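You operate a simulated robot arm through the tools that you are given. There is no shell and no other tool.

The job below is to be done with a simulated two-armed robot. You get a single attempt, and the scene is never put back.

JOB
Take the red-and-white checked tea towel from the hall counter top and hang it over the outer airer bar by the counter.

It is judged by the outcome, as a careful person would: the job done as asked, and still so three seconds after it is handed in. It fails if anything else is knocked over, pushed out of place, dropped, spilled or broken. Flat cloth is picked up by pressing the open fingertips on it (5 to 10 N) and closing them slowly along it; thin cloth reads only 2 to 8 mm in the jaws.

ROBOT AND FRAMES
Two 7-joint arms with two-finger parallel grippers on one trunk, on a base that moves. Base frame: it is fixed to the floor where the robot stands at the start and does not move with it; the origin is under the middle of the robot, x ahead of it, y to its left, z up. Readings come in m, rad, newtons and seconds.
The left shoulder is at the start at [0.02, 0.138, 1.2], the right one opposite. With the tool pointing down near the work surface each hand reaches from about 0.1 to 0.5 m from the robot's upright axis, wherever it stands, measured 20 degrees to its own side. Places, roughly: red-and-white checked tea towel [2.9, 0.4, 0.9]. Payload 1.57 kg a hand.
The TCP of each hand is the grasp point between the finger pads, 0.03 m short of the fingertips. In the tool frame z runs along the fingers and y along their closing line. The gripper opens to 0.08 m. The fingers are 0.017 m wide and 0.012 m thick; the gripper's body (0.04 by 0.082 m) begins 0.08 m behind the TCP.
Orientation is told as [roll, pitch, yaw] about the base's x, y, z axes, in that order, counted from this pose: with the fingers straight down and closing along the base's y, the tool's x points along the base's -x, its y along +y and its z along -z.

CONTROLS
- The arms move only by the tool arm_command. It takes "left_targets", "right_targets" or both (then of equal length, played together; a hand with none holds still); each is a list of rows, each a list of 7 numbers: the shift along the base's x, y, z in units of 200 mm (1.0 is 200 mm), then the turn, a rotation vector about the base's x, y, z in units of 180 degrees (1.0 is 180 degrees), then the opening in per cent of the stroke, from 0 (shut) to 100 (fully open). In form: [[dx, dy, dz, ax, ay, az, fingers], ...]. A call has 1 to 20 rows; each row is the pose to reach, as a shift and turn from the pose commanded when the call began. A call with a number of a shift or a turn outside -1 to 1 is refused whole. Rows are played at 5 a second. More than 0.05 m and 0.15 rad between two rows, or a gripper value outside its range, and nothing of the call is played. A pose out of reach is approached as far as the arm can. The call stops where the force on the tool passes 40 N (or 10 N more than at its start, if that is more) or the arm is blocked; 0.2 s more then pass. The fingers move at their own pace (about 0.045 m/s each) and stop on an object; they squeeze with about 35 N. The grip force told is the motor's: it shows also when the fingers shut on nothing. Time passes only in rows, and 0.2 s behind the last, so rows that repeat a pose let the fingers close. It gives the time, the measured TCP pose, the force on the tool (base axes), the opening and the grip force at its end, in the units of the frame above (readings bear some noise), with the torque about the TCP (base axes, N m) and any sound that the robot's microphone picked up.
- Cameras (640 x 400 px; columns grow to the right, rows downward): "scene" is now at [0.1978, -0.007, 1.1271]; the picture's right is [0.04, -1.00, 0.00], its down [-0.33, -0.01, -0.94] and it looks along [0.94, 0.03, -0.33] (base axes); focal length 214 px, centre (320, 200). "left" rides on the left gripper at [0.072, 0.007, -0.122] in its tool frame; the picture's right is [-0.09, 1.00, 0.00], its down [-0.84, -0.08, -0.54] and it looks along [-0.54, -0.05, 0.84] (tool axes); focal length 238 px, centre (320, 200). "right" rides on the right gripper at [0.072, -0.007, -0.122] in its tool frame; the picture's right is [0.09, 1.00, 0.00], its down [-0.84, 0.08, -0.54] and it looks along [-0.54, 0.05, 0.84] (tool axes); focal length 238 px, centre (320, 200).
- grab_frame(camera): a new picture of that camera. The clock stands still meanwhile.
- lift_body(by): slides the trunk up (or, below 0, down) by that many m; the arms and the scene camera ride with it, the base frame stays. It gives what a move gives, with no picture.
- drive_base(legs): drives the robot by 1 to 6 legs, each [ahead, left, turn to the left] in m, m and rad, along the robot's own axes; the way and the turn of a leg run together, so that a leg with both is an arc; at most 1.5 m and 3.142 rad a leg. The arms and the cameras ride along, it lands a little off, and it stops where it bumps. It gives what a move gives.
- turn_head(pan, tilt): turns the head with the scene camera to pan (to the left, within 1.047 rad either way) and tilt (down, from -0.506 to 1.204), counted from straight ahead of the robot. It gives what a move gives.
- point_at(camera, pixels): there is no depth. For up to 12 entries [column, row, z] of the newest picture of that camera ("zoom" is the newest enlarged one), the place [x, y] in the base frame at which the ray of that pixel passes the height z, good to about 0.002 m, but the place of the scene camera against the robot may be out by one fixed shift of up to 0.025 m in any direction. The clock stands still meanwhile.
- zoom(camera, box): a new picture of the part [left, top, right, bottom] of that camera's present view, enlarged. The clock stands still meanwhile.
- close_job(): hands the job in; it is judged then, once.

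Leave the grippers open and the arms clear of the work at the hand-in unless told otherwise.

The tools are called after "Request:" by a JSON object that holds its "api" and its "payload". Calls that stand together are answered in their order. arm_command: Moves the arms, as the interface text tells. Its arguments: {"type":"object","properties":{"left_targets":{"type":"array","items":{"type":"array","items":{"type":"number"}}},"right_targets":{"type":"array","items":{"type":"array","items":{"type":"number"}}}},"required":[]} The other tools are called the same way: lift_body (by) moves the trunk up or down; drive_base (legs) drives the base; turn_head (pan, tilt) turns the head that bears the scene camera; grab_frame (camera) takes a picture; point_at (camera, pixels) gives the place at which the rays of pixels pass given heights; zoom (camera, box) takes an enlarged picture of a part of a camera's view; close_job () hands the job in.

At the start:

```text
time: 0.0
left_ee_pos: [0.3622, 0.1479, 1.0893]
left_tool_rot: [0.004, 0.146, 0.004]
left_ft_force: [-0.4, -0.7, -0.1]
left_torque: [-0.01, 0.01, 0.0]
left_grip_width: 0.0801
left_gripper_force: 0.1
right_ee_pos: [0.3708, -0.1277, 1.0901]
right_tool_rot: [-0.003, 0.138, -0.006]
right_ft_force: [-0.1, 0.7, -0.6]
right_torque: [0.0, 0.02, 0.02]
right_grip_width: 0.0802
right_gripper_force: 0.0
trunk travel left (down, up): [-0.575, 0.665]
robot x, y, heading: [-0.0024, -0.0012, 0.002]
head pan, tilt (commanded): [0.035, 0.335]
```

scene: 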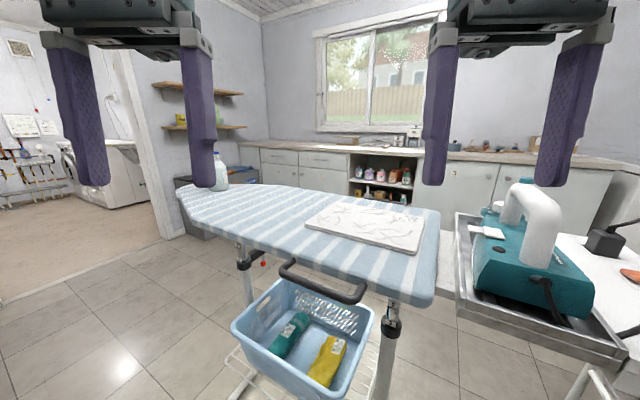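
right: 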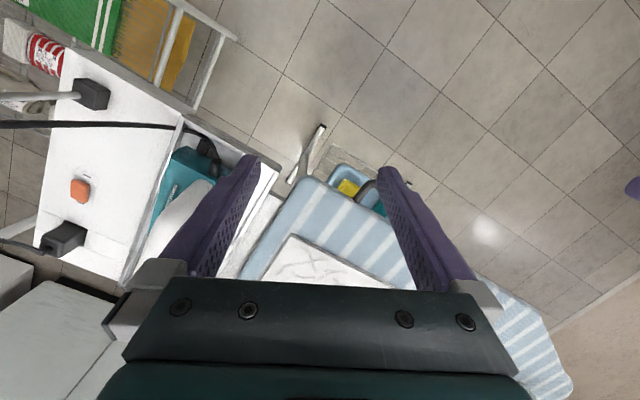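
left: 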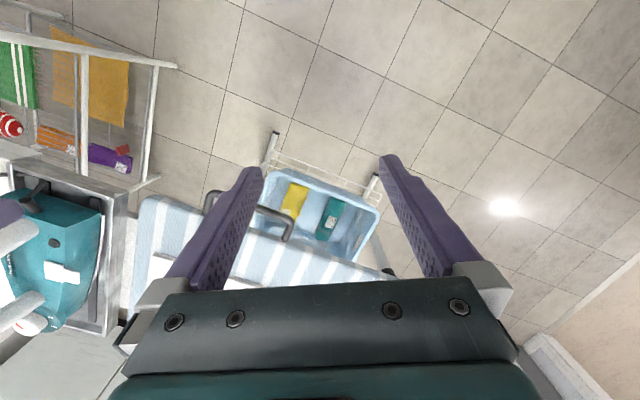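

I see an ironing board straight ahead with a basket under it, a back counter beneath a window, and an iron station on the right. I can't see the towel or the hall counter yet. I'll look around with the head first, starting on the left.

Request:
{"api": "turn_head", "payload": {"pan": 0.6, "tilt": 0.2}}

Request:
{"api": "grab_frame", "payload": {"camera": "scene"}}

```text
time: 1.0
left_ee_pos: [0.362, 0.1486, 1.0879]
left_tool_rot: [0.005, 0.148, 0.006]
left_ft_force: [0.6, -0.2, 1.0]
left_torque: [0.0, 0.04, 0.03]
left_grip_width: 0.0799
left_gripper_force: 0.1
right_ee_pos: [0.3703, -0.1287, 1.0887]
right_tool_rot: [-0.002, 0.143, -0.004]
right_ft_force: [-0.2, -0.5, 0.2]
right_torque: [-0.03, -0.02, 0.0]
right_grip_width: 0.0799
right_gripper_force: 0.1
trunk travel left (down, up): [-0.575, 0.665]
robot x, y, heading: [-0.0, -0.0004, -0.0]
head pan, tilt (commanded): [0.6, 0.201]
```

```text
taken
```

scene: 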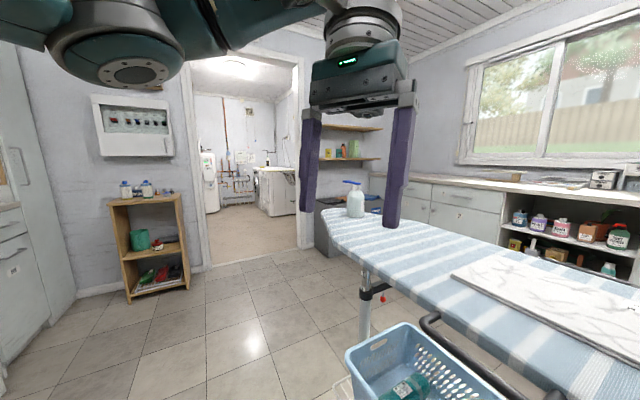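

There's a doorway at (245,160) into another room, and shelves in the corner. The stated towel place [2.9, 0.4, 0.9] should project onto the back counter, so I'll face it and zoom in.

Request:
{"api": "turn_head", "payload": {"pan": 0.137, "tilt": 0.1}}

Request:
{"api": "zoom", "payload": {"camera": "scene", "box": [200, 130, 440, 280]}}

Request:
{"api": "grab_frame", "payload": {"camera": "scene"}}

```text
time: 1.9
left_ee_pos: [0.3625, 0.1479, 1.0893]
left_tool_rot: [0.005, 0.149, 0.004]
left_ft_force: [-0.4, 0.1, 0.8]
left_torque: [0.0, -0.03, -0.01]
left_grip_width: 0.0797
left_gripper_force: 0.1
right_ee_pos: [0.3704, -0.1286, 1.0896]
right_tool_rot: [-0.003, 0.143, -0.005]
right_ft_force: [0.0, 0.4, -0.6]
right_torque: [0.0, 0.02, -0.01]
right_grip_width: 0.0798
right_gripper_force: 0.0
trunk travel left (down, up): [-0.575, 0.665]
robot x, y, heading: [-0.0008, 0.0008, -0.001]
head pan, tilt (commanded): [0.136, 0.099]
```

```text
2.67 times, centred on (320, 205) of scene
```

zoom: 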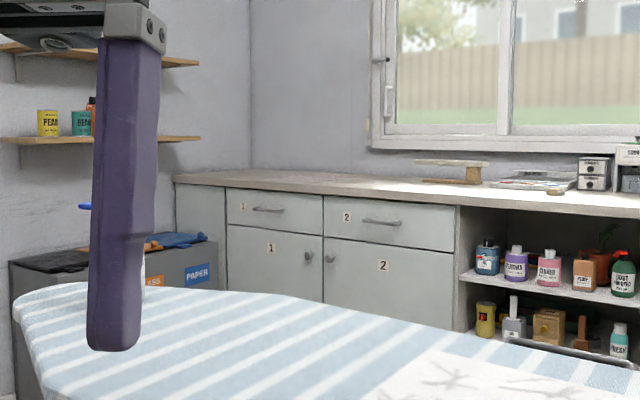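

```text
taken
```

scene: 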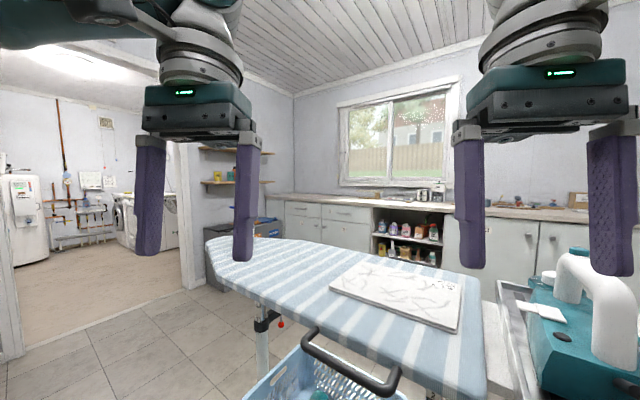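

The back counter's stretch near the stated place looks bare: a wooden stand is at zoom (450,165), and I see no towel. I'll look to the right and further down.

Request:
{"api": "turn_head", "payload": {"pan": -0.6, "tilt": 0.2}}

Request:
{"api": "grab_frame", "payload": {"camera": "scene"}}

Request:
{"api": "turn_head", "payload": {"pan": -1.04, "tilt": 0.5}}

Request:
{"api": "grab_frame", "payload": {"camera": "scene"}}

Request:
{"api": "turn_head", "payload": {"pan": 1.04, "tilt": 0.3}}

Request:
{"api": "grab_frame", "payload": {"camera": "scene"}}

```text
time: 3.0
left_ee_pos: [0.3628, 0.1483, 1.0886]
left_tool_rot: [0.006, 0.149, 0.002]
left_ft_force: [-0.2, 0.6, -0.6]
left_torque: [-0.01, 0.02, 0.0]
left_grip_width: 0.0801
left_gripper_force: 0.0
right_ee_pos: [0.3701, -0.1288, 1.0895]
right_tool_rot: [-0.001, 0.141, -0.004]
right_ft_force: [0.4, 0.1, 0.3]
right_torque: [-0.02, -0.01, 0.0]
right_grip_width: 0.0797
right_gripper_force: 0.0
trunk travel left (down, up): [-0.575, 0.665]
robot x, y, heading: [0.0008, -0.0034, 0.003]
head pan, tilt (commanded): [-0.6, 0.201]
```

```text
taken
```

scene: 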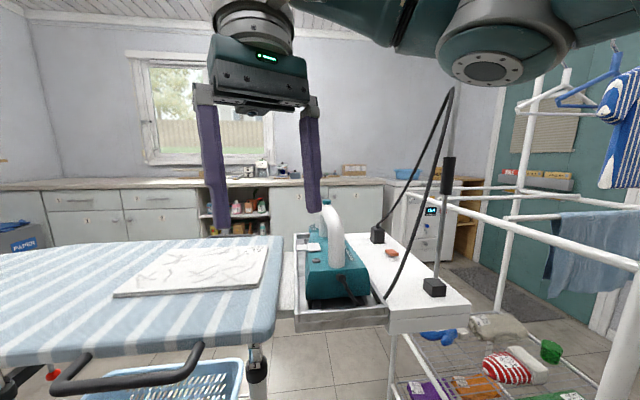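

```text
time: 3.9
left_ee_pos: [0.3629, 0.1473, 1.0879]
left_tool_rot: [0.007, 0.148, 0.003]
left_ft_force: [-0.5, -0.4, -0.5]
left_torque: [0.03, 0.01, 0.02]
left_grip_width: 0.0799
left_gripper_force: 0.0
right_ee_pos: [0.3703, -0.1283, 1.0904]
right_tool_rot: [-0.003, 0.144, -0.005]
right_ft_force: [0.0, 0.2, -0.4]
right_torque: [-0.02, -0.02, 0.01]
right_grip_width: 0.08
right_gripper_force: 0.0
trunk travel left (down, up): [-0.575, 0.665]
robot x, y, heading: [-0.0019, -0.0003, 0.003]
head pan, tilt (commanded): [-1.04, 0.499]
```

```text
taken
```

scene: 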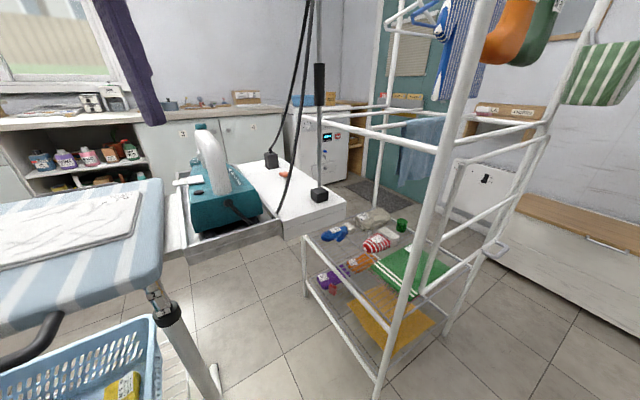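

```text
time: 5.9
left_ee_pos: [0.3635, 0.1479, 1.0898]
left_tool_rot: [0.004, 0.149, 0.005]
left_ft_force: [1.1, 0.2, 0.0]
left_torque: [0.01, -0.05, -0.02]
left_grip_width: 0.0797
left_gripper_force: 0.0
right_ee_pos: [0.3705, -0.1296, 1.0892]
right_tool_rot: [-0.002, 0.143, -0.005]
right_ft_force: [-0.7, 0.0, 1.0]
right_torque: [-0.01, 0.02, -0.02]
right_grip_width: 0.0799
right_gripper_force: 0.0
trunk travel left (down, up): [-0.575, 0.665]
robot x, y, heading: [-0.002, -0.0024, 0.001]
head pan, tilt (commanded): [1.04, 0.3]
```

```text
taken
```

scene: 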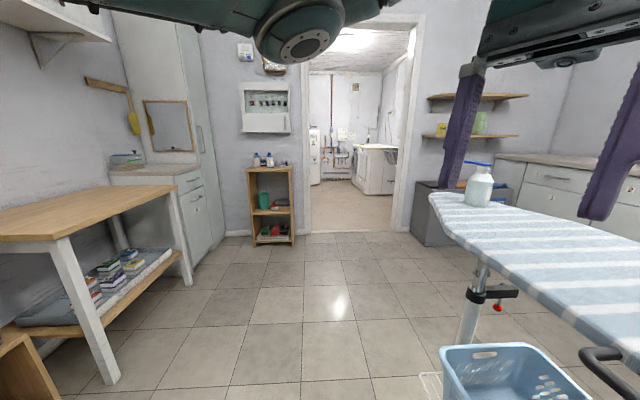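

No red-and-white checked cloth so far. On the right there's an airer with clothes and lower shelves, on the left a bench and a doorway. I'll raise the trunk for a better view over the back counter, then zoom into it.

Request:
{"api": "lift_body", "payload": {"by": 0.35}}

Request:
{"api": "turn_head", "payload": {"pan": 0.0, "tilt": 0.3}}

Request:
{"api": "grab_frame", "payload": {"camera": "scene"}}

Request:
{"api": "zoom", "payload": {"camera": "scene", "box": [240, 130, 400, 230]}}

```text
time: 9.3
left_ee_pos: [0.3623, 0.1493, 1.4388]
left_tool_rot: [0.005, 0.148, 0.004]
left_ft_force: [-0.4, 0.3, 0.1]
left_torque: [-0.03, -0.01, -0.02]
left_grip_width: 0.0802
left_gripper_force: 0.1
right_ee_pos: [0.3711, -0.1285, 1.4403]
right_tool_rot: [-0.001, 0.144, -0.003]
right_ft_force: [0.3, 0.5, 0.7]
right_torque: [0.02, 0.0, -0.03]
right_grip_width: 0.0797
right_gripper_force: 0.1
trunk travel left (down, up): [-0.925, 0.315]
robot x, y, heading: [-0.0001, 0.0033, -0.0]
head pan, tilt (commanded): [1.04, 0.3]
```

```text
time: 10.6
left_ee_pos: [0.3624, 0.1471, 1.4377]
left_tool_rot: [0.006, 0.149, 0.004]
left_ft_force: [0.2, 0.5, 0.8]
left_torque: [0.01, -0.02, -0.02]
left_grip_width: 0.0799
left_gripper_force: 0.0
right_ee_pos: [0.3702, -0.1283, 1.4398]
right_tool_rot: [-0.002, 0.144, -0.005]
right_ft_force: [-0.1, -0.4, -0.5]
right_torque: [-0.01, 0.02, 0.03]
right_grip_width: 0.08
right_gripper_force: 0.0
trunk travel left (down, up): [-0.925, 0.315]
robot x, y, heading: [0.0005, 0.0016, -0.002]
head pan, tilt (commanded): [0.0, 0.3]
```

```text
taken
```

scene: 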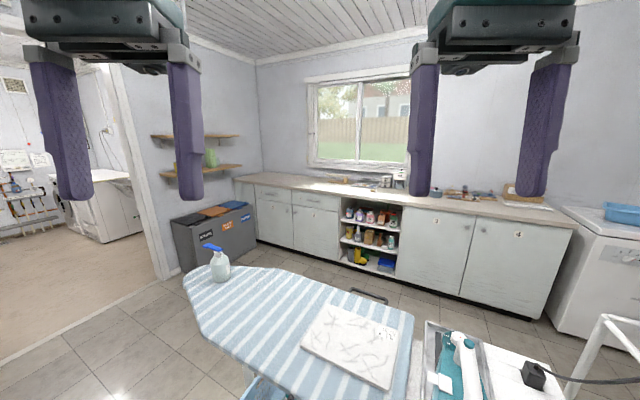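

```text
4.00 times, centred on (320, 180) of scene
```

zoom: 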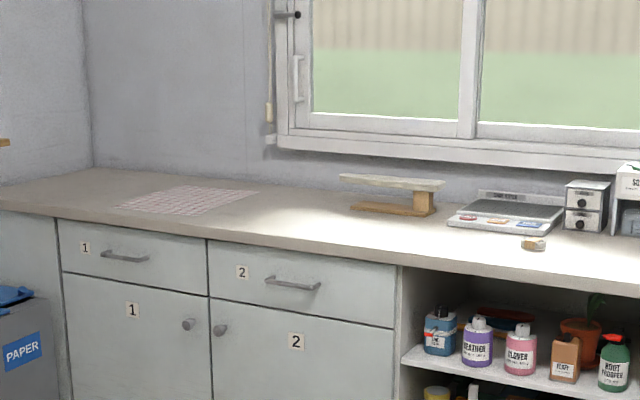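

The towel is visible now, lying flat on the back counter at zoom (185,202). I'll get its corners and the counter edges at heights around 0.9.

Request:
{"api": "point_at", "payload": {"camera": "zoom", "pixels": [[118, 208, 0.9], [165, 187, 0.9], [259, 191, 0.9], [206, 216, 0.9], [185, 202, 0.9], [206, 240, 0.9], [50, 217, 0.9], [400, 262, 0.9], [390, 210, 0.9], [93, 168, 0.9]]}}

Request:
{"api": "zoom", "payload": {"camera": "scene", "box": [400, 150, 640, 300]}}

```text
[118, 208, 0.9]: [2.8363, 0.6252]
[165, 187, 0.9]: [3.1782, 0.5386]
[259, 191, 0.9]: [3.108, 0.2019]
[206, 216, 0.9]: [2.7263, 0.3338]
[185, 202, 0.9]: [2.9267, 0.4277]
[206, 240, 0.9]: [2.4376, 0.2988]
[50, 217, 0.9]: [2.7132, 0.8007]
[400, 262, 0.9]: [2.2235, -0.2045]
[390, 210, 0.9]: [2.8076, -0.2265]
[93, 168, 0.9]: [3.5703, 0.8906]
```

```text
2.67 times, centred on (520, 225) of scene
```

zoom: 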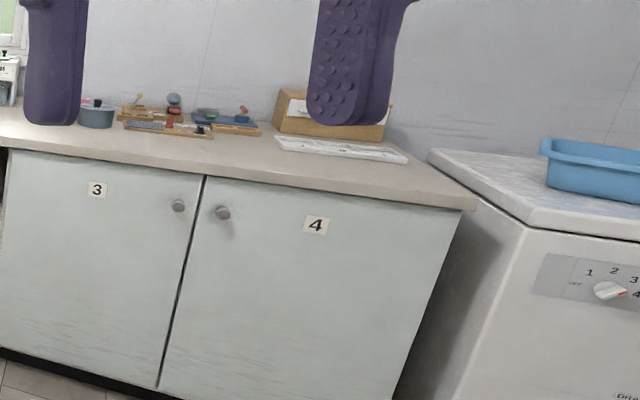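

Towel (z≈0.9): front corners (2.84,0.63) and (2.73,0.33), back corners (3.18,0.54) and (3.11,0.20). The counter front edge runs from (2.71,0.80) to (2.22,-0.20), so the room is turned about -0.46 rad relative to me. Next I need to find the airer, so I'll look right from this height.

Request:
{"api": "turn_head", "payload": {"pan": -0.7, "tilt": 0.4}}

Request:
{"api": "grab_frame", "payload": {"camera": "scene"}}

Request:
{"api": "turn_head", "payload": {"pan": -1.04, "tilt": 0.4}}

Request:
{"api": "grab_frame", "payload": {"camera": "scene"}}

Request:
{"api": "turn_head", "payload": {"pan": 0.7, "tilt": 0.4}}

Request:
{"api": "grab_frame", "payload": {"camera": "scene"}}

```text
time: 11.6
left_ee_pos: [0.3622, 0.1488, 1.4391]
left_tool_rot: [0.004, 0.15, 0.004]
left_ft_force: [0.5, 0.5, -0.5]
left_torque: [0.03, 0.0, 0.01]
left_grip_width: 0.0799
left_gripper_force: 0.0
right_ee_pos: [0.3709, -0.1271, 1.4393]
right_tool_rot: [-0.004, 0.144, -0.005]
right_ft_force: [0.1, 0.4, 0.1]
right_torque: [0.02, -0.02, 0.0]
right_grip_width: 0.08
right_gripper_force: 0.1
trunk travel left (down, up): [-0.925, 0.315]
robot x, y, heading: [0.0002, -0.0033, 0.005]
head pan, tilt (commanded): [-0.7, 0.4]
```

```text
taken
```

scene: 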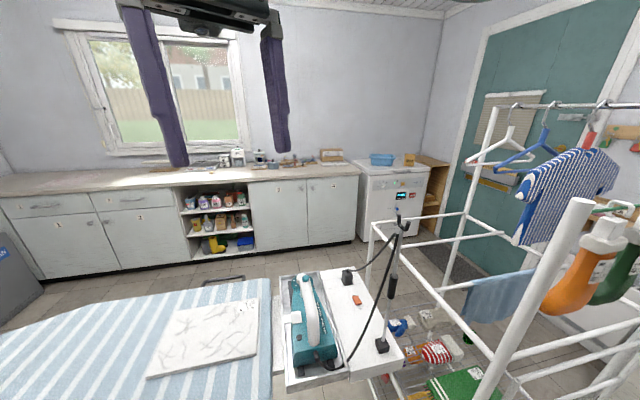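

```text
time: 12.5
left_ee_pos: [0.3634, 0.149, 1.4398]
left_tool_rot: [0.006, 0.149, 0.004]
left_ft_force: [0.4, -0.5, -0.7]
left_torque: [0.01, 0.01, -0.01]
left_grip_width: 0.0802
left_gripper_force: 0.1
right_ee_pos: [0.3703, -0.1289, 1.4394]
right_tool_rot: [-0.001, 0.144, -0.006]
right_ft_force: [0.0, -0.9, 0.3]
right_torque: [-0.01, 0.03, 0.0]
right_grip_width: 0.0799
right_gripper_force: 0.1
trunk travel left (down, up): [-0.925, 0.315]
robot x, y, heading: [-0.0009, 0.0004, 0.005]
head pan, tilt (commanded): [-1.04, 0.4]
```

```text
taken
```

scene: 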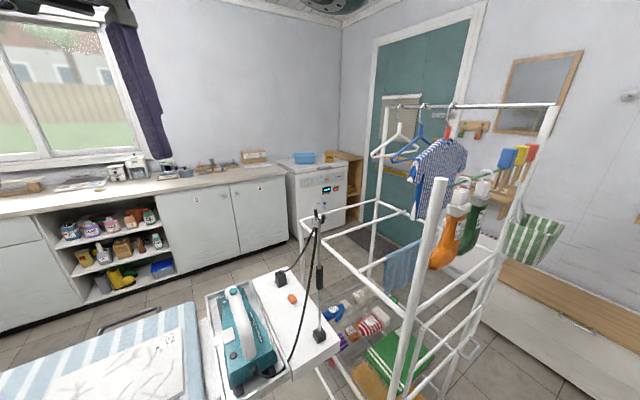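

```text
time: 14.2
left_ee_pos: [0.361, 0.1481, 1.4388]
left_tool_rot: [0.004, 0.15, 0.005]
left_ft_force: [-0.3, 0.2, 0.1]
left_torque: [0.0, -0.03, 0.01]
left_grip_width: 0.08
left_gripper_force: 0.2
right_ee_pos: [0.3706, -0.1294, 1.4395]
right_tool_rot: [-0.004, 0.143, -0.006]
right_ft_force: [0.9, -0.2, 0.2]
right_torque: [-0.04, 0.01, 0.01]
right_grip_width: 0.0797
right_gripper_force: 0.1
trunk travel left (down, up): [-0.925, 0.315]
robot x, y, heading: [-0.003, -0.0035, -0.007]
head pan, tilt (commanded): [0.7, 0.4]
```

```text
taken
```

scene: 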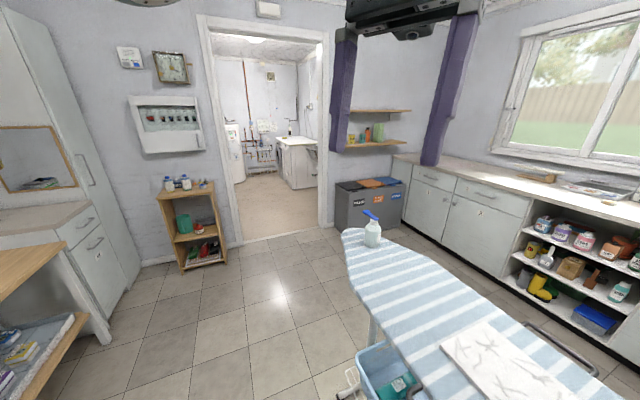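

The airer is a white-framed tower at about (430,230) in the second picture, between the ironing table and the green door. To plan the drive I'll map the obstacles in this picture at floor and board height: the board's tip, the bins and the counter base.

Request:
{"api": "point_at", "payload": {"camera": "scene", "pixels": [[345, 235, 0.85], [345, 235, 0.75], [372, 247, 0.8], [365, 400, 0.8], [398, 228, 0.0], [338, 228, 0.0], [405, 210, 0.0], [640, 305, 0.0], [500, 250, 0.0], [375, 330, 0.0], [345, 365, 0.0], [240, 250, 0.0]]}}

Request:
{"api": "zoom", "payload": {"camera": "scene", "box": [320, 180, 640, 380]}}

```text
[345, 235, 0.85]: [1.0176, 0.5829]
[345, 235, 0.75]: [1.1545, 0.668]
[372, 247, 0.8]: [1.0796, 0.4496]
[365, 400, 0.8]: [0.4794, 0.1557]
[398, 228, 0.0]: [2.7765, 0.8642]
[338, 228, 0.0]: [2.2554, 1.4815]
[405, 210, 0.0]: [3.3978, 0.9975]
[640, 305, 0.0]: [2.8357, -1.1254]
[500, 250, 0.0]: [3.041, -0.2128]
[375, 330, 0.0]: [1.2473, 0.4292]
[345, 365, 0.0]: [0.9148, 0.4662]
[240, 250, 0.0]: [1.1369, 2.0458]
```

```text
2.00 times, centred on (480, 280) of scene
```

zoom: 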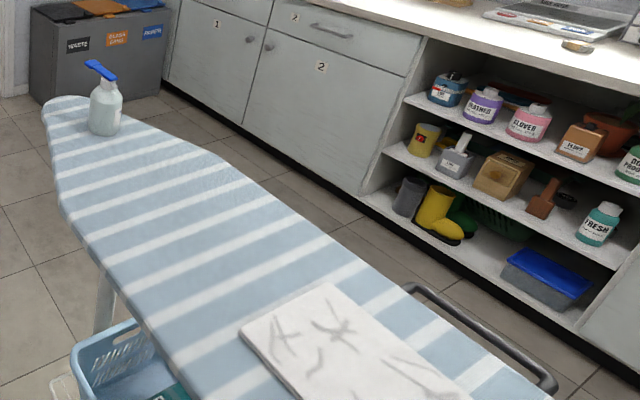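

The board is at about z 0.9, with its tip near (0.95,0.55). The aisle between it and the counter is roughly 1.2 m wide. Before driving I want a better look at the airer on the right, to work out which bar is the outer one.

Request:
{"api": "turn_head", "payload": {"pan": -1.04, "tilt": 0.5}}

Request:
{"api": "zoom", "payload": {"camera": "scene", "box": [260, 60, 580, 260]}}

Request:
{"api": "zoom", "payload": {"camera": "scene", "box": [260, 200, 580, 400]}}

```text
time: 16.0
left_ee_pos: [0.3638, 0.1489, 1.4395]
left_tool_rot: [0.006, 0.148, 0.003]
left_ft_force: [0.0, -0.2, 0.6]
left_torque: [0.01, 0.04, -0.03]
left_grip_width: 0.0799
left_gripper_force: 0.1
right_ee_pos: [0.3701, -0.1286, 1.4388]
right_tool_rot: [-0.002, 0.144, -0.005]
right_ft_force: [0.3, 0.8, -0.2]
right_torque: [0.01, 0.02, 0.01]
right_grip_width: 0.0799
right_gripper_force: 0.1
trunk travel left (down, up): [-0.925, 0.315]
robot x, y, heading: [0.0009, 0.0005, -0.005]
head pan, tilt (commanded): [-1.04, 0.499]
```

```text
2.00 times, centred on (420, 160) of scene
```

zoom: 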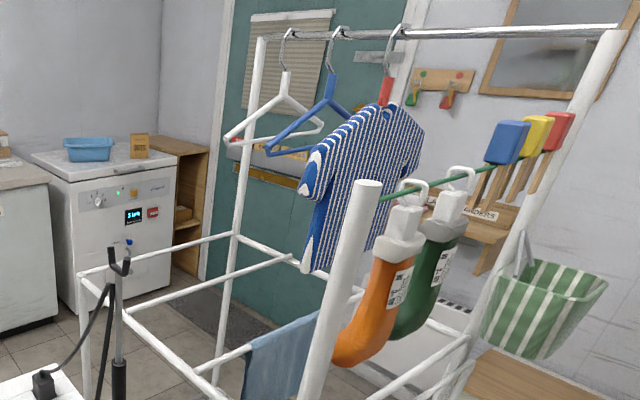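

```text
2.00 times, centred on (420, 300) of scene
```

zoom: 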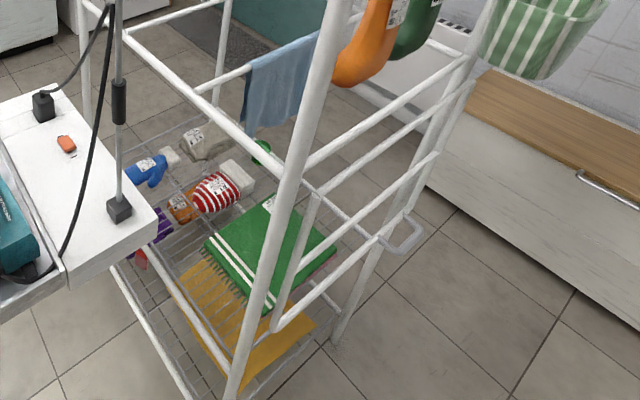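

The airer is a frame: a short left leg at zoom1 (82,275), a tall far post at (237,235), a near post and a right post. Its outermost bar facing the counter side seems to run from (80,272) to (235,235), with a second bar inside it and a lower bar carrying a blue cloth. I'll take a frame and locate these.

Request:
{"api": "grab_frame", "payload": {"camera": "scene"}}

Request:
{"api": "zoom", "payload": {"camera": "scene", "box": [280, 140, 440, 240]}}

Request:
{"api": "point_at", "payload": {"camera": "scene", "pixels": [[300, 196, 0.9], [300, 196, 0.8], [377, 178, 0.9], [377, 178, 0.8], [322, 213, 0.9], [322, 213, 0.8], [404, 189, 0.9], [367, 320, 0.0], [415, 295, 0.9], [435, 155, 1.1]]}}

```text
taken
```

scene: 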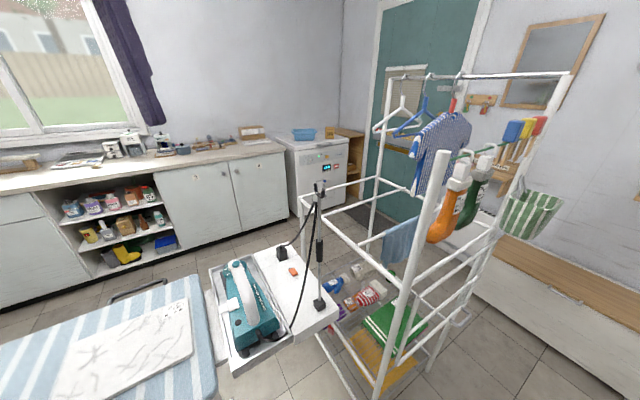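

```text
4.00 times, centred on (360, 190) of scene
```

zoom: 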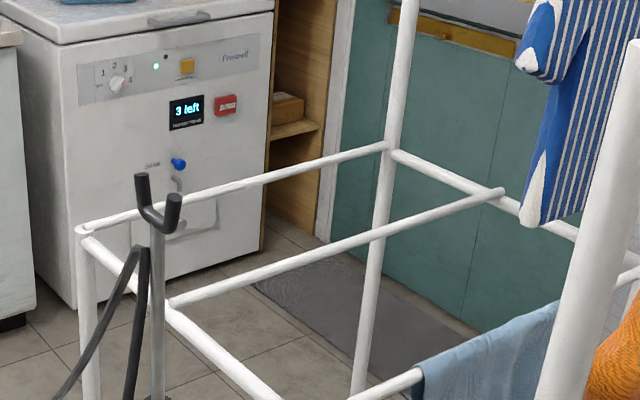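

```text
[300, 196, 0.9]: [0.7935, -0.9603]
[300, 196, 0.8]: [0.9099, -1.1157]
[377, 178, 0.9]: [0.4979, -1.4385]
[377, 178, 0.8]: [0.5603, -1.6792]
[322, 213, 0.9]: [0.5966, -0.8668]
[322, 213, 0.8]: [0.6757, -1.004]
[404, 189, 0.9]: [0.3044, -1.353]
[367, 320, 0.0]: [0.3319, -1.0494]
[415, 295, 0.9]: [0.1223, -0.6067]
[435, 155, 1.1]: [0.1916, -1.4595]
```

The outer bar runs from about (0.80,-0.96) to (0.50,-1.44) at z≈0.9. It's parallel to the counter and about 0.95 m from the counter's front edge, so it can be reached from the aisle. Now I'll turn to face the counter (about -0.455 rad) and drive left past the board's tip. The floor there looks clear.

Request:
{"api": "drive_base", "payload": {"legs": [[0, 0, -0.455], [0, 1.45, 0]]}}

Request:
{"api": "turn_head", "payload": {"pan": 0.0, "tilt": 0.5}}

Request:
{"api": "grab_frame", "payload": {"camera": "scene"}}

```text
time: 24.4
left_ee_pos: [1.0146, 1.2679, 1.4396]
left_tool_rot: [0.006, 0.148, -0.439]
left_ft_force: [-0.5, -0.2, -0.5]
left_torque: [0.01, 0.0, -0.01]
left_grip_width: 0.0796
left_gripper_force: 0.1
right_ee_pos: [0.9026, 1.0144, 1.44]
right_tool_rot: [-0.002, 0.142, -0.45]
right_ft_force: [0.3, 0.0, 0.1]
right_torque: [-0.02, 0.0, 0.0]
right_grip_width: 0.08
right_gripper_force: 0.0
trunk travel left (down, up): [-0.925, 0.315]
robot x, y, heading: [0.6226, 1.2901, -0.442]
head pan, tilt (commanded): [-1.04, 0.499]
```

```text
time: 25.7
left_ee_pos: [1.0144, 1.2672, 1.438]
left_tool_rot: [0.006, 0.148, -0.441]
left_ft_force: [0.2, -0.2, -0.4]
left_torque: [-0.03, 0.0, 0.02]
left_grip_width: 0.0801
left_gripper_force: 0.0
right_ee_pos: [0.902, 1.0146, 1.4387]
right_tool_rot: [-0.002, 0.144, -0.45]
right_ft_force: [0.5, 1.2, 0.3]
right_torque: [-0.02, -0.02, 0.04]
right_grip_width: 0.08
right_gripper_force: 0.1
trunk travel left (down, up): [-0.925, 0.315]
robot x, y, heading: [0.6247, 1.2902, -0.446]
head pan, tilt (commanded): [0.0, 0.499]
```

```text
taken
```

scene: 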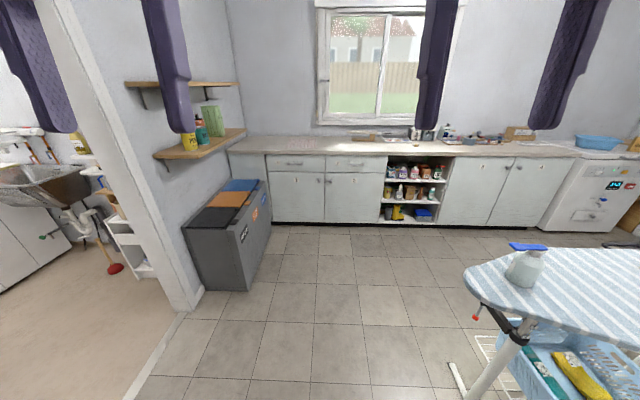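

I'm at (0.62,1.29), facing the counter. There are bins at (235,230), shelves on the left wall above them at (185,145), and the board tip at right (465,275). I'll measure the counter edge, the bins, the shelves and the towel.

Request:
{"api": "zoom", "payload": {"camera": "scene", "box": [180, 120, 420, 270]}}

Request:
{"api": "point_at", "payload": {"camera": "scene", "pixels": [[270, 156, 0.9], [440, 156, 0.9], [247, 290, 0.0], [271, 235, 0.0], [240, 232, 0.6], [155, 153, 1.15], [245, 129, 1.15], [325, 224, 0.0], [470, 227, 0.0], [465, 280, 0.9], [575, 156, 0.9], [540, 230, 0.0]]}}

```text
2.67 times, centred on (300, 195) of scene
```

zoom: 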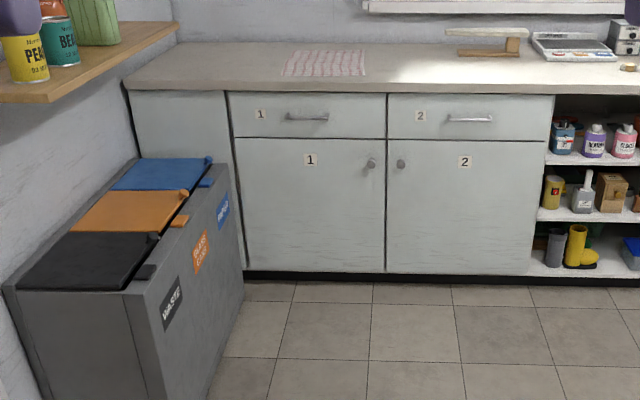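

```text
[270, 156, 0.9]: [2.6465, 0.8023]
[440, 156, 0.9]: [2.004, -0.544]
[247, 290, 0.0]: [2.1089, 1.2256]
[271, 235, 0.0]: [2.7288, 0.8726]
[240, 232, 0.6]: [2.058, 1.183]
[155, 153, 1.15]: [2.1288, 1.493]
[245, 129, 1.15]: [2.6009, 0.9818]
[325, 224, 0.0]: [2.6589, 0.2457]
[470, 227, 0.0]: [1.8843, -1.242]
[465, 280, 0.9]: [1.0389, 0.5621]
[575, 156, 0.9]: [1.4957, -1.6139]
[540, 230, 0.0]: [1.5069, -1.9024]
```

The counter edge direction gives a room heading of -0.4445, so I'm aligned. Comparing the two views puts the counter at z≈0.86 with its edge about 2.16 m ahead of me. The bins' front is about 0.55 m left of my line. I'll drive ahead 1.6 m and look down.

Request:
{"api": "drive_base", "payload": {"legs": [[1.2, 0, 0], [0.4, 0, 0]]}}

Request:
{"api": "turn_head", "payload": {"pan": 0.0, "tilt": 0.9}}

Request:
{"api": "grab_frame", "payload": {"camera": "scene"}}

```text
time: 33.9
left_ee_pos: [2.458, 0.5693, 1.4392]
left_tool_rot: [0.004, 0.148, -0.448]
left_ft_force: [-0.2, -0.1, 0.5]
left_torque: [-0.02, 0.01, 0.03]
left_grip_width: 0.0802
left_gripper_force: 0.0
right_ee_pos: [2.3446, 0.3153, 1.4393]
right_tool_rot: [0.0, 0.142, -0.46]
right_ft_force: [-0.8, 0.2, -0.2]
right_torque: [0.0, 0.01, -0.02]
right_grip_width: 0.0799
right_gripper_force: 0.1
trunk travel left (down, up): [-0.925, 0.315]
robot x, y, heading: [2.0653, 0.5919, -0.451]
head pan, tilt (commanded): [0.0, 0.499]
```

```text
time: 34.8
left_ee_pos: [2.458, 0.569, 1.4388]
left_tool_rot: [0.005, 0.149, -0.447]
left_ft_force: [0.2, 0.4, 0.0]
left_torque: [-0.02, 0.0, -0.01]
left_grip_width: 0.0799
left_gripper_force: 0.1
right_ee_pos: [2.3437, 0.3168, 1.4388]
right_tool_rot: [-0.001, 0.144, -0.46]
right_ft_force: [-0.4, 0.3, 0.0]
right_torque: [0.0, 0.01, 0.0]
right_grip_width: 0.08
right_gripper_force: 0.0
trunk travel left (down, up): [-0.925, 0.315]
robot x, y, heading: [2.0664, 0.5925, -0.452]
head pan, tilt (commanded): [0.0, 0.901]
```

```text
taken
```

scene: 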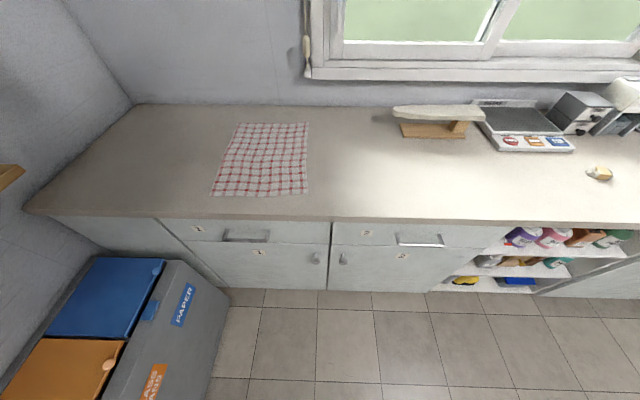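

The towel is clear now, with corners at about (212,196), (306,194), (309,122) and (240,122). I'll measure the corners and counter edges at several heights.

Request:
{"api": "point_at", "payload": {"camera": "scene", "pixels": [[212, 196, 0.86], [306, 194, 0.86], [309, 122, 0.86], [240, 122, 0.86], [330, 218, 0.86], [160, 214, 0.86], [135, 104, 0.86], [330, 107, 0.86], [223, 287, 0.0], [300, 290, 0.0], [170, 258, 0.6], [397, 118, 0.86]]}}

Request:
{"api": "zoom", "payload": {"camera": "scene", "box": [180, 100, 340, 200]}}

```text
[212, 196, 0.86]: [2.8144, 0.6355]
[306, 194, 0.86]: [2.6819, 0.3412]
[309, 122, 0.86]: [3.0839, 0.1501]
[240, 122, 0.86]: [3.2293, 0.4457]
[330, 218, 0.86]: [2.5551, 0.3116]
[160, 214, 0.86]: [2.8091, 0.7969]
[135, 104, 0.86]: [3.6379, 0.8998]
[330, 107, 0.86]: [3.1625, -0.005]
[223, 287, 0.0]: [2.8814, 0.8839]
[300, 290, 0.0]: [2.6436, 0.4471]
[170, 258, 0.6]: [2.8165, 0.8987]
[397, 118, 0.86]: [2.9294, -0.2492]
```

```text
4.00 times, centred on (260, 150) of scene
```

zoom: 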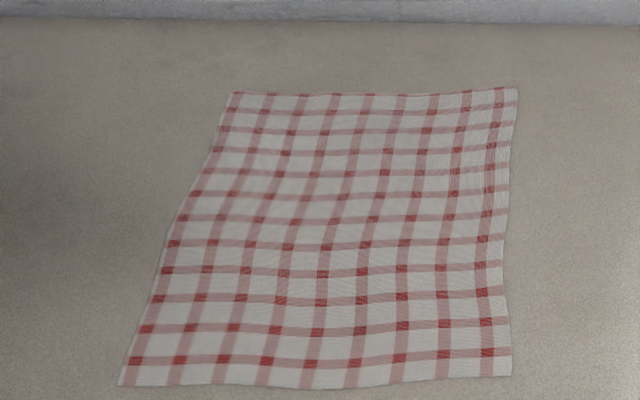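

At z=0.86 the towel measures about 0.32 m across by 0.45 m deep, and its front edge is only 9 cm behind the counter edge, which is well placed. The lower wall shelf tip shows at (20,172), so I'll check its place at a few heights before shifting left.

Request:
{"api": "point_at", "payload": {"camera": "scene", "pixels": [[22, 170, 1.1], [22, 170, 1.2], [22, 170, 1.3], [3, 188, 1.1], [3, 188, 1.2]]}}

Request:
{"api": "turn_head", "payload": {"pan": 0.8, "tilt": 0.6}}

Request:
{"api": "grab_frame", "payload": {"camera": "scene"}}

```text
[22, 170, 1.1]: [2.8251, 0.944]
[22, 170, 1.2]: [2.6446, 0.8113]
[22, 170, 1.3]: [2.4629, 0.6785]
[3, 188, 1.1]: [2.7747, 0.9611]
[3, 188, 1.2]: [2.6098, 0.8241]
```

```text
time: 35.9
left_ee_pos: [2.4583, 0.5674, 1.4381]
left_tool_rot: [0.006, 0.147, -0.45]
left_ft_force: [-0.5, 0.0, 0.5]
left_torque: [-0.02, 0.0, -0.02]
left_grip_width: 0.08
left_gripper_force: 0.2
right_ee_pos: [2.3441, 0.3161, 1.4388]
right_tool_rot: [-0.001, 0.143, -0.457]
right_ft_force: [0.6, 0.7, -0.3]
right_torque: [0.04, 0.0, 0.0]
right_grip_width: 0.0801
right_gripper_force: 0.1
trunk travel left (down, up): [-0.925, 0.315]
robot x, y, heading: [2.0675, 0.599, -0.451]
head pan, tilt (commanded): [0.799, 0.6]
```

```text
taken
```

scene: 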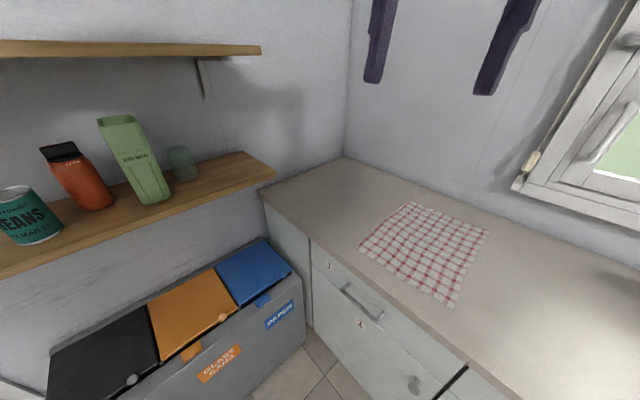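

The lower shelf's front edge is at about z 1.1, roughly 0.5 m left of where I'll stand, so it's clear. Next I'll shift left 0.13 m, lower the trunk 0.35 m, and look again before moving in.

Request:
{"api": "drive_base", "payload": {"legs": [[0, 0.13, 0]]}}

Request:
{"api": "lift_body", "payload": {"by": -0.3}}

Request:
{"api": "turn_head", "payload": {"pan": 0.0, "tilt": 0.9}}

Request:
{"api": "grab_frame", "payload": {"camera": "scene"}}

Request:
{"api": "grab_frame", "payload": {"camera": "left"}}

```text
time: 37.2
left_ee_pos: [2.5154, 0.6855, 1.4383]
left_tool_rot: [0.006, 0.149, -0.448]
left_ft_force: [0.1, -0.5, 0.6]
left_torque: [0.03, 0.01, 0.01]
left_grip_width: 0.0802
left_gripper_force: 0.1
right_ee_pos: [2.4021, 0.4337, 1.4401]
right_tool_rot: [-0.003, 0.144, -0.459]
right_ft_force: [-0.6, 0.1, -0.6]
right_torque: [0.01, -0.01, -0.02]
right_grip_width: 0.0799
right_gripper_force: 0.0
trunk travel left (down, up): [-0.925, 0.315]
robot x, y, heading: [2.1233, 0.7115, -0.452]
head pan, tilt (commanded): [0.799, 0.6]
```

```text
time: 40.2
left_ee_pos: [2.5152, 0.6847, 1.1386]
left_tool_rot: [0.005, 0.148, -0.449]
left_ft_force: [0.5, 0.2, 0.5]
left_torque: [-0.01, 0.01, -0.03]
left_grip_width: 0.0801
left_gripper_force: 0.2
right_ee_pos: [2.4012, 0.4326, 1.1393]
right_tool_rot: [-0.001, 0.143, -0.46]
right_ft_force: [0.2, 1.0, -0.9]
right_torque: [-0.03, 0.0, 0.02]
right_grip_width: 0.0801
right_gripper_force: 0.0
trunk travel left (down, up): [-0.625, 0.615]
robot x, y, heading: [2.1248, 0.7097, -0.455]
head pan, tilt (commanded): [0.799, 0.6]
```

```text
time: 41.3
left_ee_pos: [2.5142, 0.6862, 1.137]
left_tool_rot: [0.006, 0.148, -0.449]
left_ft_force: [0.4, -0.1, 0.1]
left_torque: [0.0, -0.02, 0.01]
left_grip_width: 0.08
left_gripper_force: 0.0
right_ee_pos: [2.4016, 0.433, 1.1389]
right_tool_rot: [-0.002, 0.145, -0.459]
right_ft_force: [0.4, 0.7, -0.1]
right_torque: [-0.01, -0.02, 0.01]
right_grip_width: 0.0804
right_gripper_force: 0.1
trunk travel left (down, up): [-0.625, 0.615]
robot x, y, heading: [2.128, 0.7112, -0.446]
head pan, tilt (commanded): [0.0, 0.901]
```

```text
taken
```

scene: 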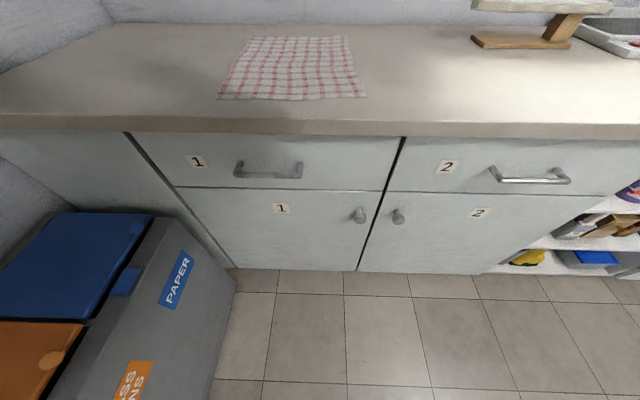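

```text
taken
```

left: 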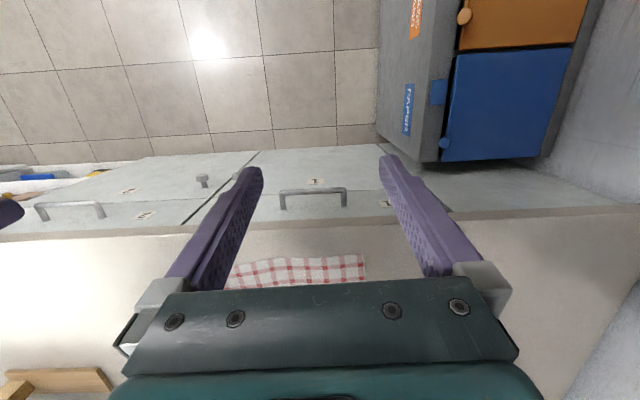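

Front corners of the towel in this lower view are about (217,99) and (366,97). I'll compare with the high view to pin down the counter height.

Request:
{"api": "point_at", "payload": {"camera": "scene", "pixels": [[217, 99, 0.86], [366, 97, 0.86], [217, 99, 0.84], [366, 97, 0.84], [217, 99, 0.88], [366, 97, 0.88], [250, 38, 0.86], [348, 36, 0.86], [400, 122, 0.86], [125, 118, 0.86]]}}

Request:
{"api": "zoom", "payload": {"camera": "scene", "box": [180, 20, 404, 160]}}

```text
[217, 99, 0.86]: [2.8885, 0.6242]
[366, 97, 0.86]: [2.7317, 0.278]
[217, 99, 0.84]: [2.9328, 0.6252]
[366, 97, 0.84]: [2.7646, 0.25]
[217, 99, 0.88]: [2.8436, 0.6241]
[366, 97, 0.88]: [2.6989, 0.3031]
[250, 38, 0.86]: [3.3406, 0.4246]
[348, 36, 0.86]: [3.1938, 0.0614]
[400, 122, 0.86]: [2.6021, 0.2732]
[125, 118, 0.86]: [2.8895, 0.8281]
```

```text
2.86 times, centred on (292, 90) of scene
```

zoom: 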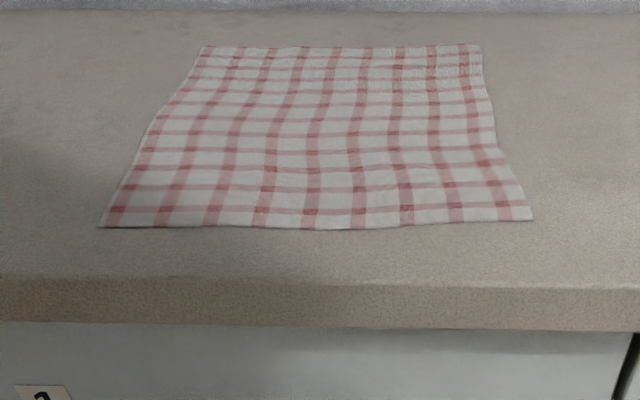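

Comparing the two views, the width and distance agree at z≈0.92 for the counter, giving a towel of about 0.29 × 0.40 m. The left hand camera shows the front-left corner at (364,254), so I'll cross-check with that.

Request:
{"api": "point_at", "payload": {"camera": "left", "pixels": [[364, 254, 0.88], [364, 254, 0.9], [364, 254, 0.92], [364, 254, 0.94], [242, 262, 0.9], [242, 262, 0.92], [400, 221, 0.92], [140, 234, 0.92]]}}

Request:
{"api": "grab_frame", "payload": {"camera": "right"}}

```text
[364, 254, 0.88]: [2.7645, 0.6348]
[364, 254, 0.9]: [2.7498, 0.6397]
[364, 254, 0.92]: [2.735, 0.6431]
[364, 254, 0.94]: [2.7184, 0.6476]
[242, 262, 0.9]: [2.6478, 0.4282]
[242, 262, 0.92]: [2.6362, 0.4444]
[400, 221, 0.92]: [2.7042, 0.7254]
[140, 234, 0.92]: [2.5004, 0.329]
```

```text
taken
```

right: 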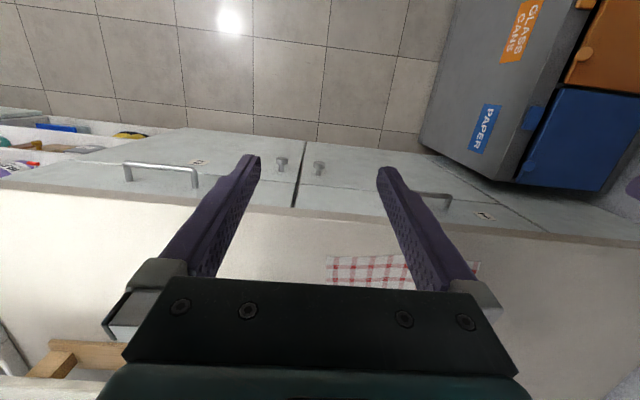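

The left hand camera places the front-left corner near (2.735,0.643). The right camera shows the front-right corner at (328,256), so I'll get that too.

Request:
{"api": "point_at", "payload": {"camera": "right", "pixels": [[328, 256, 0.88], [328, 256, 0.9], [328, 256, 0.92], [328, 256, 0.94], [480, 262, 0.92], [350, 219, 0.92], [230, 210, 0.92]]}}

Request:
{"api": "zoom", "payload": {"camera": "right", "box": [260, 200, 420, 300]}}

```text
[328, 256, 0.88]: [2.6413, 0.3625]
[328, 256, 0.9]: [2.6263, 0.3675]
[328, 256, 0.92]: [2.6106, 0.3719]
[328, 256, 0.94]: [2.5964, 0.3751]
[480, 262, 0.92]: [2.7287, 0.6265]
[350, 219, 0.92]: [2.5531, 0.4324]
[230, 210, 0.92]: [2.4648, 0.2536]
```

```text
4.00 times, centred on (340, 250) of right
```

zoom: 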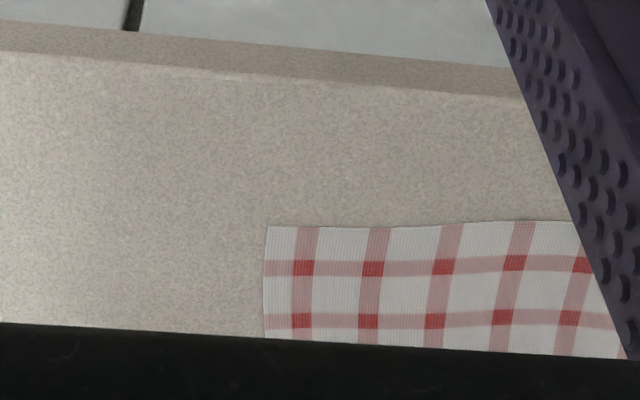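

The hand cameras agree: the front edge is at FL≈(2.735,0.643) and FR≈(2.611,0.372), z≈0.92, so the towel is 0.30 m wide. The fingertips are about 0.19 m above the counter. I'll move in 0.2 m ahead and 0.04 m left.

Request:
{"api": "drive_base", "payload": {"legs": [[0.2, 0.04, 0.0]]}}

Request:
{"api": "grab_frame", "payload": {"camera": "scene"}}

Request:
{"api": "grab_frame", "payload": {"camera": "left"}}

Request:
{"api": "grab_frame", "payload": {"camera": "right"}}

```text
time: 42.9
left_ee_pos: [2.7086, 0.6381, 1.138]
left_tool_rot: [0.005, 0.147, -0.448]
left_ft_force: [-0.4, 0.1, 0.3]
left_torque: [0.01, 0.03, 0.0]
left_grip_width: 0.0798
left_gripper_force: 0.1
right_ee_pos: [2.5957, 0.3817, 1.1388]
right_tool_rot: [-0.003, 0.143, -0.461]
right_ft_force: [0.8, 0.2, -0.2]
right_torque: [0.0, 0.01, 0.03]
right_grip_width: 0.0801
right_gripper_force: 0.1
trunk travel left (down, up): [-0.625, 0.615]
robot x, y, heading: [2.3158, 0.6604, -0.45]
head pan, tilt (commanded): [0.0, 0.901]
```

```text
taken
```

scene: 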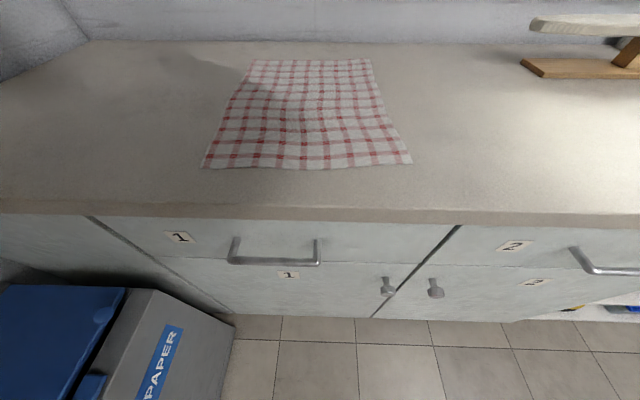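

```text
taken
```

left: 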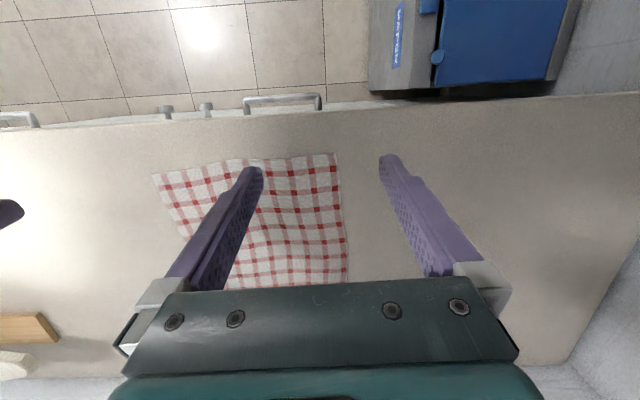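

```text
taken
```

right: 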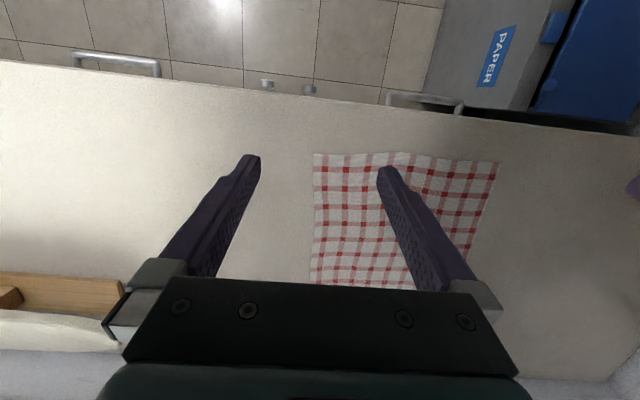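

Both hand cameras now see both front corners: left cam FL (335,154) and FR (152,175), right cam FR (313,153) and FL (499,162). I'll triangulate the counter height with them.

Request:
{"api": "point_at", "payload": {"camera": "left", "pixels": [[335, 154, 0.9], [335, 154, 0.92], [335, 154, 0.94], [152, 175, 0.9], [152, 175, 0.92], [152, 175, 0.94], [250, 117, 0.92], [450, 105, 0.92]]}}

Request:
{"api": "point_at", "payload": {"camera": "right", "pixels": [[313, 153, 0.9], [313, 153, 0.92], [313, 153, 0.94], [499, 162, 0.9], [499, 162, 0.92], [499, 162, 0.94], [200, 84, 0.92]]}}

```text
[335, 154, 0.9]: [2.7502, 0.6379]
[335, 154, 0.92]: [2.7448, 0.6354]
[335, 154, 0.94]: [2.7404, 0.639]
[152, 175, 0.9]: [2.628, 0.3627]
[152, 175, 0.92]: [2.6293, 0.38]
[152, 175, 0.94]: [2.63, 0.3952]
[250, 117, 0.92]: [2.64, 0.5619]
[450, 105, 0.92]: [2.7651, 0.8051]
```

```text
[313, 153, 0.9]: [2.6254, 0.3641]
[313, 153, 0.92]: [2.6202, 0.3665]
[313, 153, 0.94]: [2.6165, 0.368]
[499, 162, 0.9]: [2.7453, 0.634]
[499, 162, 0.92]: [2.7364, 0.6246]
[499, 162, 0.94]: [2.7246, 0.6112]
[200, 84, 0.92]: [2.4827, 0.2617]
```

The hand cameras agree on z≈0.90, with FR=(2.626,0.364) and FL=(2.749,0.637). I'll grip about 3.5 cm behind the front edge and 4.5 cm in from each side: left (2.763,0.581), right (2.673,0.391). First I'll move both hands above those points to TCP z≈1.0, straighten the tools vertical and set the fingers to 5 cm.

Request:
{"api": "arm_command", "payload": {"left_targets": [[0.055, -0.058, -0.138, -0.004, -0.008, 0, 62], [0.11, -0.115, -0.276, -0.008, -0.017, 0, 62], [0.164, -0.173, -0.414, -0.012, -0.025, 0, 62], [0.219, -0.23, -0.552, -0.016, -0.034, 0, 62], [0.274, -0.2875, -0.69, -0.0203, -0.0422, 0, 62], [0.274, -0.2875, -0.69, -0.0203, -0.0422, 0, 62]], "right_targets": [[0.077, 0.009, -0.138, -0.004, -0.008, 0, 62], [0.155, 0.018, -0.276, -0.008, -0.016, 0, 62], [0.232, 0.028, -0.414, -0.012, -0.024, 0, 62], [0.31, 0.037, -0.552, -0.016, -0.033, 0, 62], [0.387, 0.046, -0.69, -0.0203, -0.0408, 0, 62], [0.387, 0.046, -0.69, -0.0203, -0.0408, 0, 62]]}}

Request:
{"api": "grab_frame", "payload": {"camera": "scene"}}

Request:
{"api": "grab_frame", "payload": {"camera": "left"}}

Request:
{"api": "grab_frame", "payload": {"camera": "right"}}

```text
time: 44.3
left_ee_pos: [2.7647, 0.58, 1.0004]
left_tool_rot: [0.006, 0.001, -0.446]
left_ft_force: [0.1, 0.8, 0.0]
left_torque: [0.01, 0.0, 0.01]
left_grip_width: 0.0496
left_gripper_force: 0.0
right_ee_pos: [2.6726, 0.3918, 1.003]
right_tool_rot: [-0.003, -0.002, -0.456]
right_ft_force: [0.3, -0.2, -0.2]
right_torque: [0.04, -0.01, 0.02]
right_grip_width: 0.0494
right_gripper_force: 0.1
trunk travel left (down, up): [-0.625, 0.615]
robot x, y, heading: [2.3161, 0.6593, -0.453]
head pan, tilt (commanded): [0.0, 0.901]
```

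```text
taken
```

scene: 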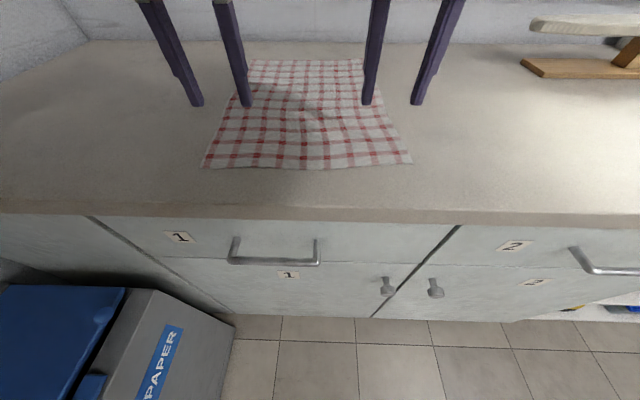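

```text
taken
```

left: 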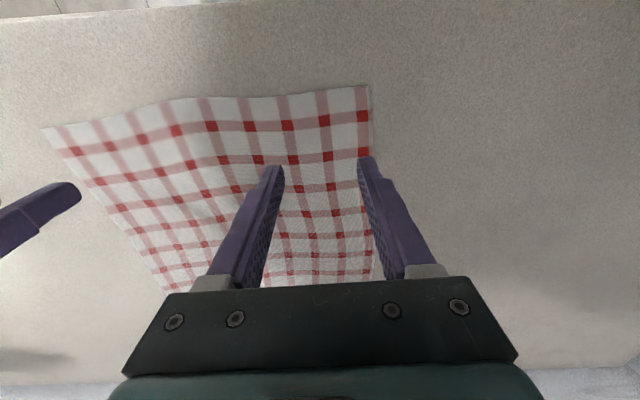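

```text
taken
```

right: 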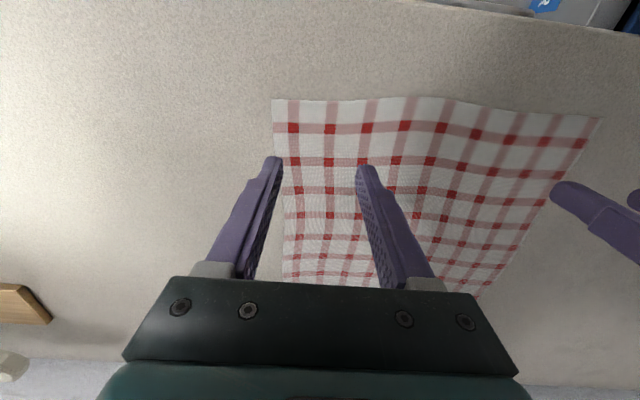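

The hands are above the front corners. I'll recheck the corners from these close views: left cam FL (370,86) and side edge (372,155), right cam FR (273,99) and side edge (281,160).

Request:
{"api": "point_at", "payload": {"camera": "left", "pixels": [[370, 86, 0.9], [372, 155, 0.9], [205, 97, 0.9]]}}

Request:
{"api": "point_at", "payload": {"camera": "right", "pixels": [[273, 99, 0.9], [281, 160, 0.9], [450, 98, 0.9]]}}

```text
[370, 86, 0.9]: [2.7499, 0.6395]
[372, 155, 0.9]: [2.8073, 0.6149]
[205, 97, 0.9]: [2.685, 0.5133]
```

```text
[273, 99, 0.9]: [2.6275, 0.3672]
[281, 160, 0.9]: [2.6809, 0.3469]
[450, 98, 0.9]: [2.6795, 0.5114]
```

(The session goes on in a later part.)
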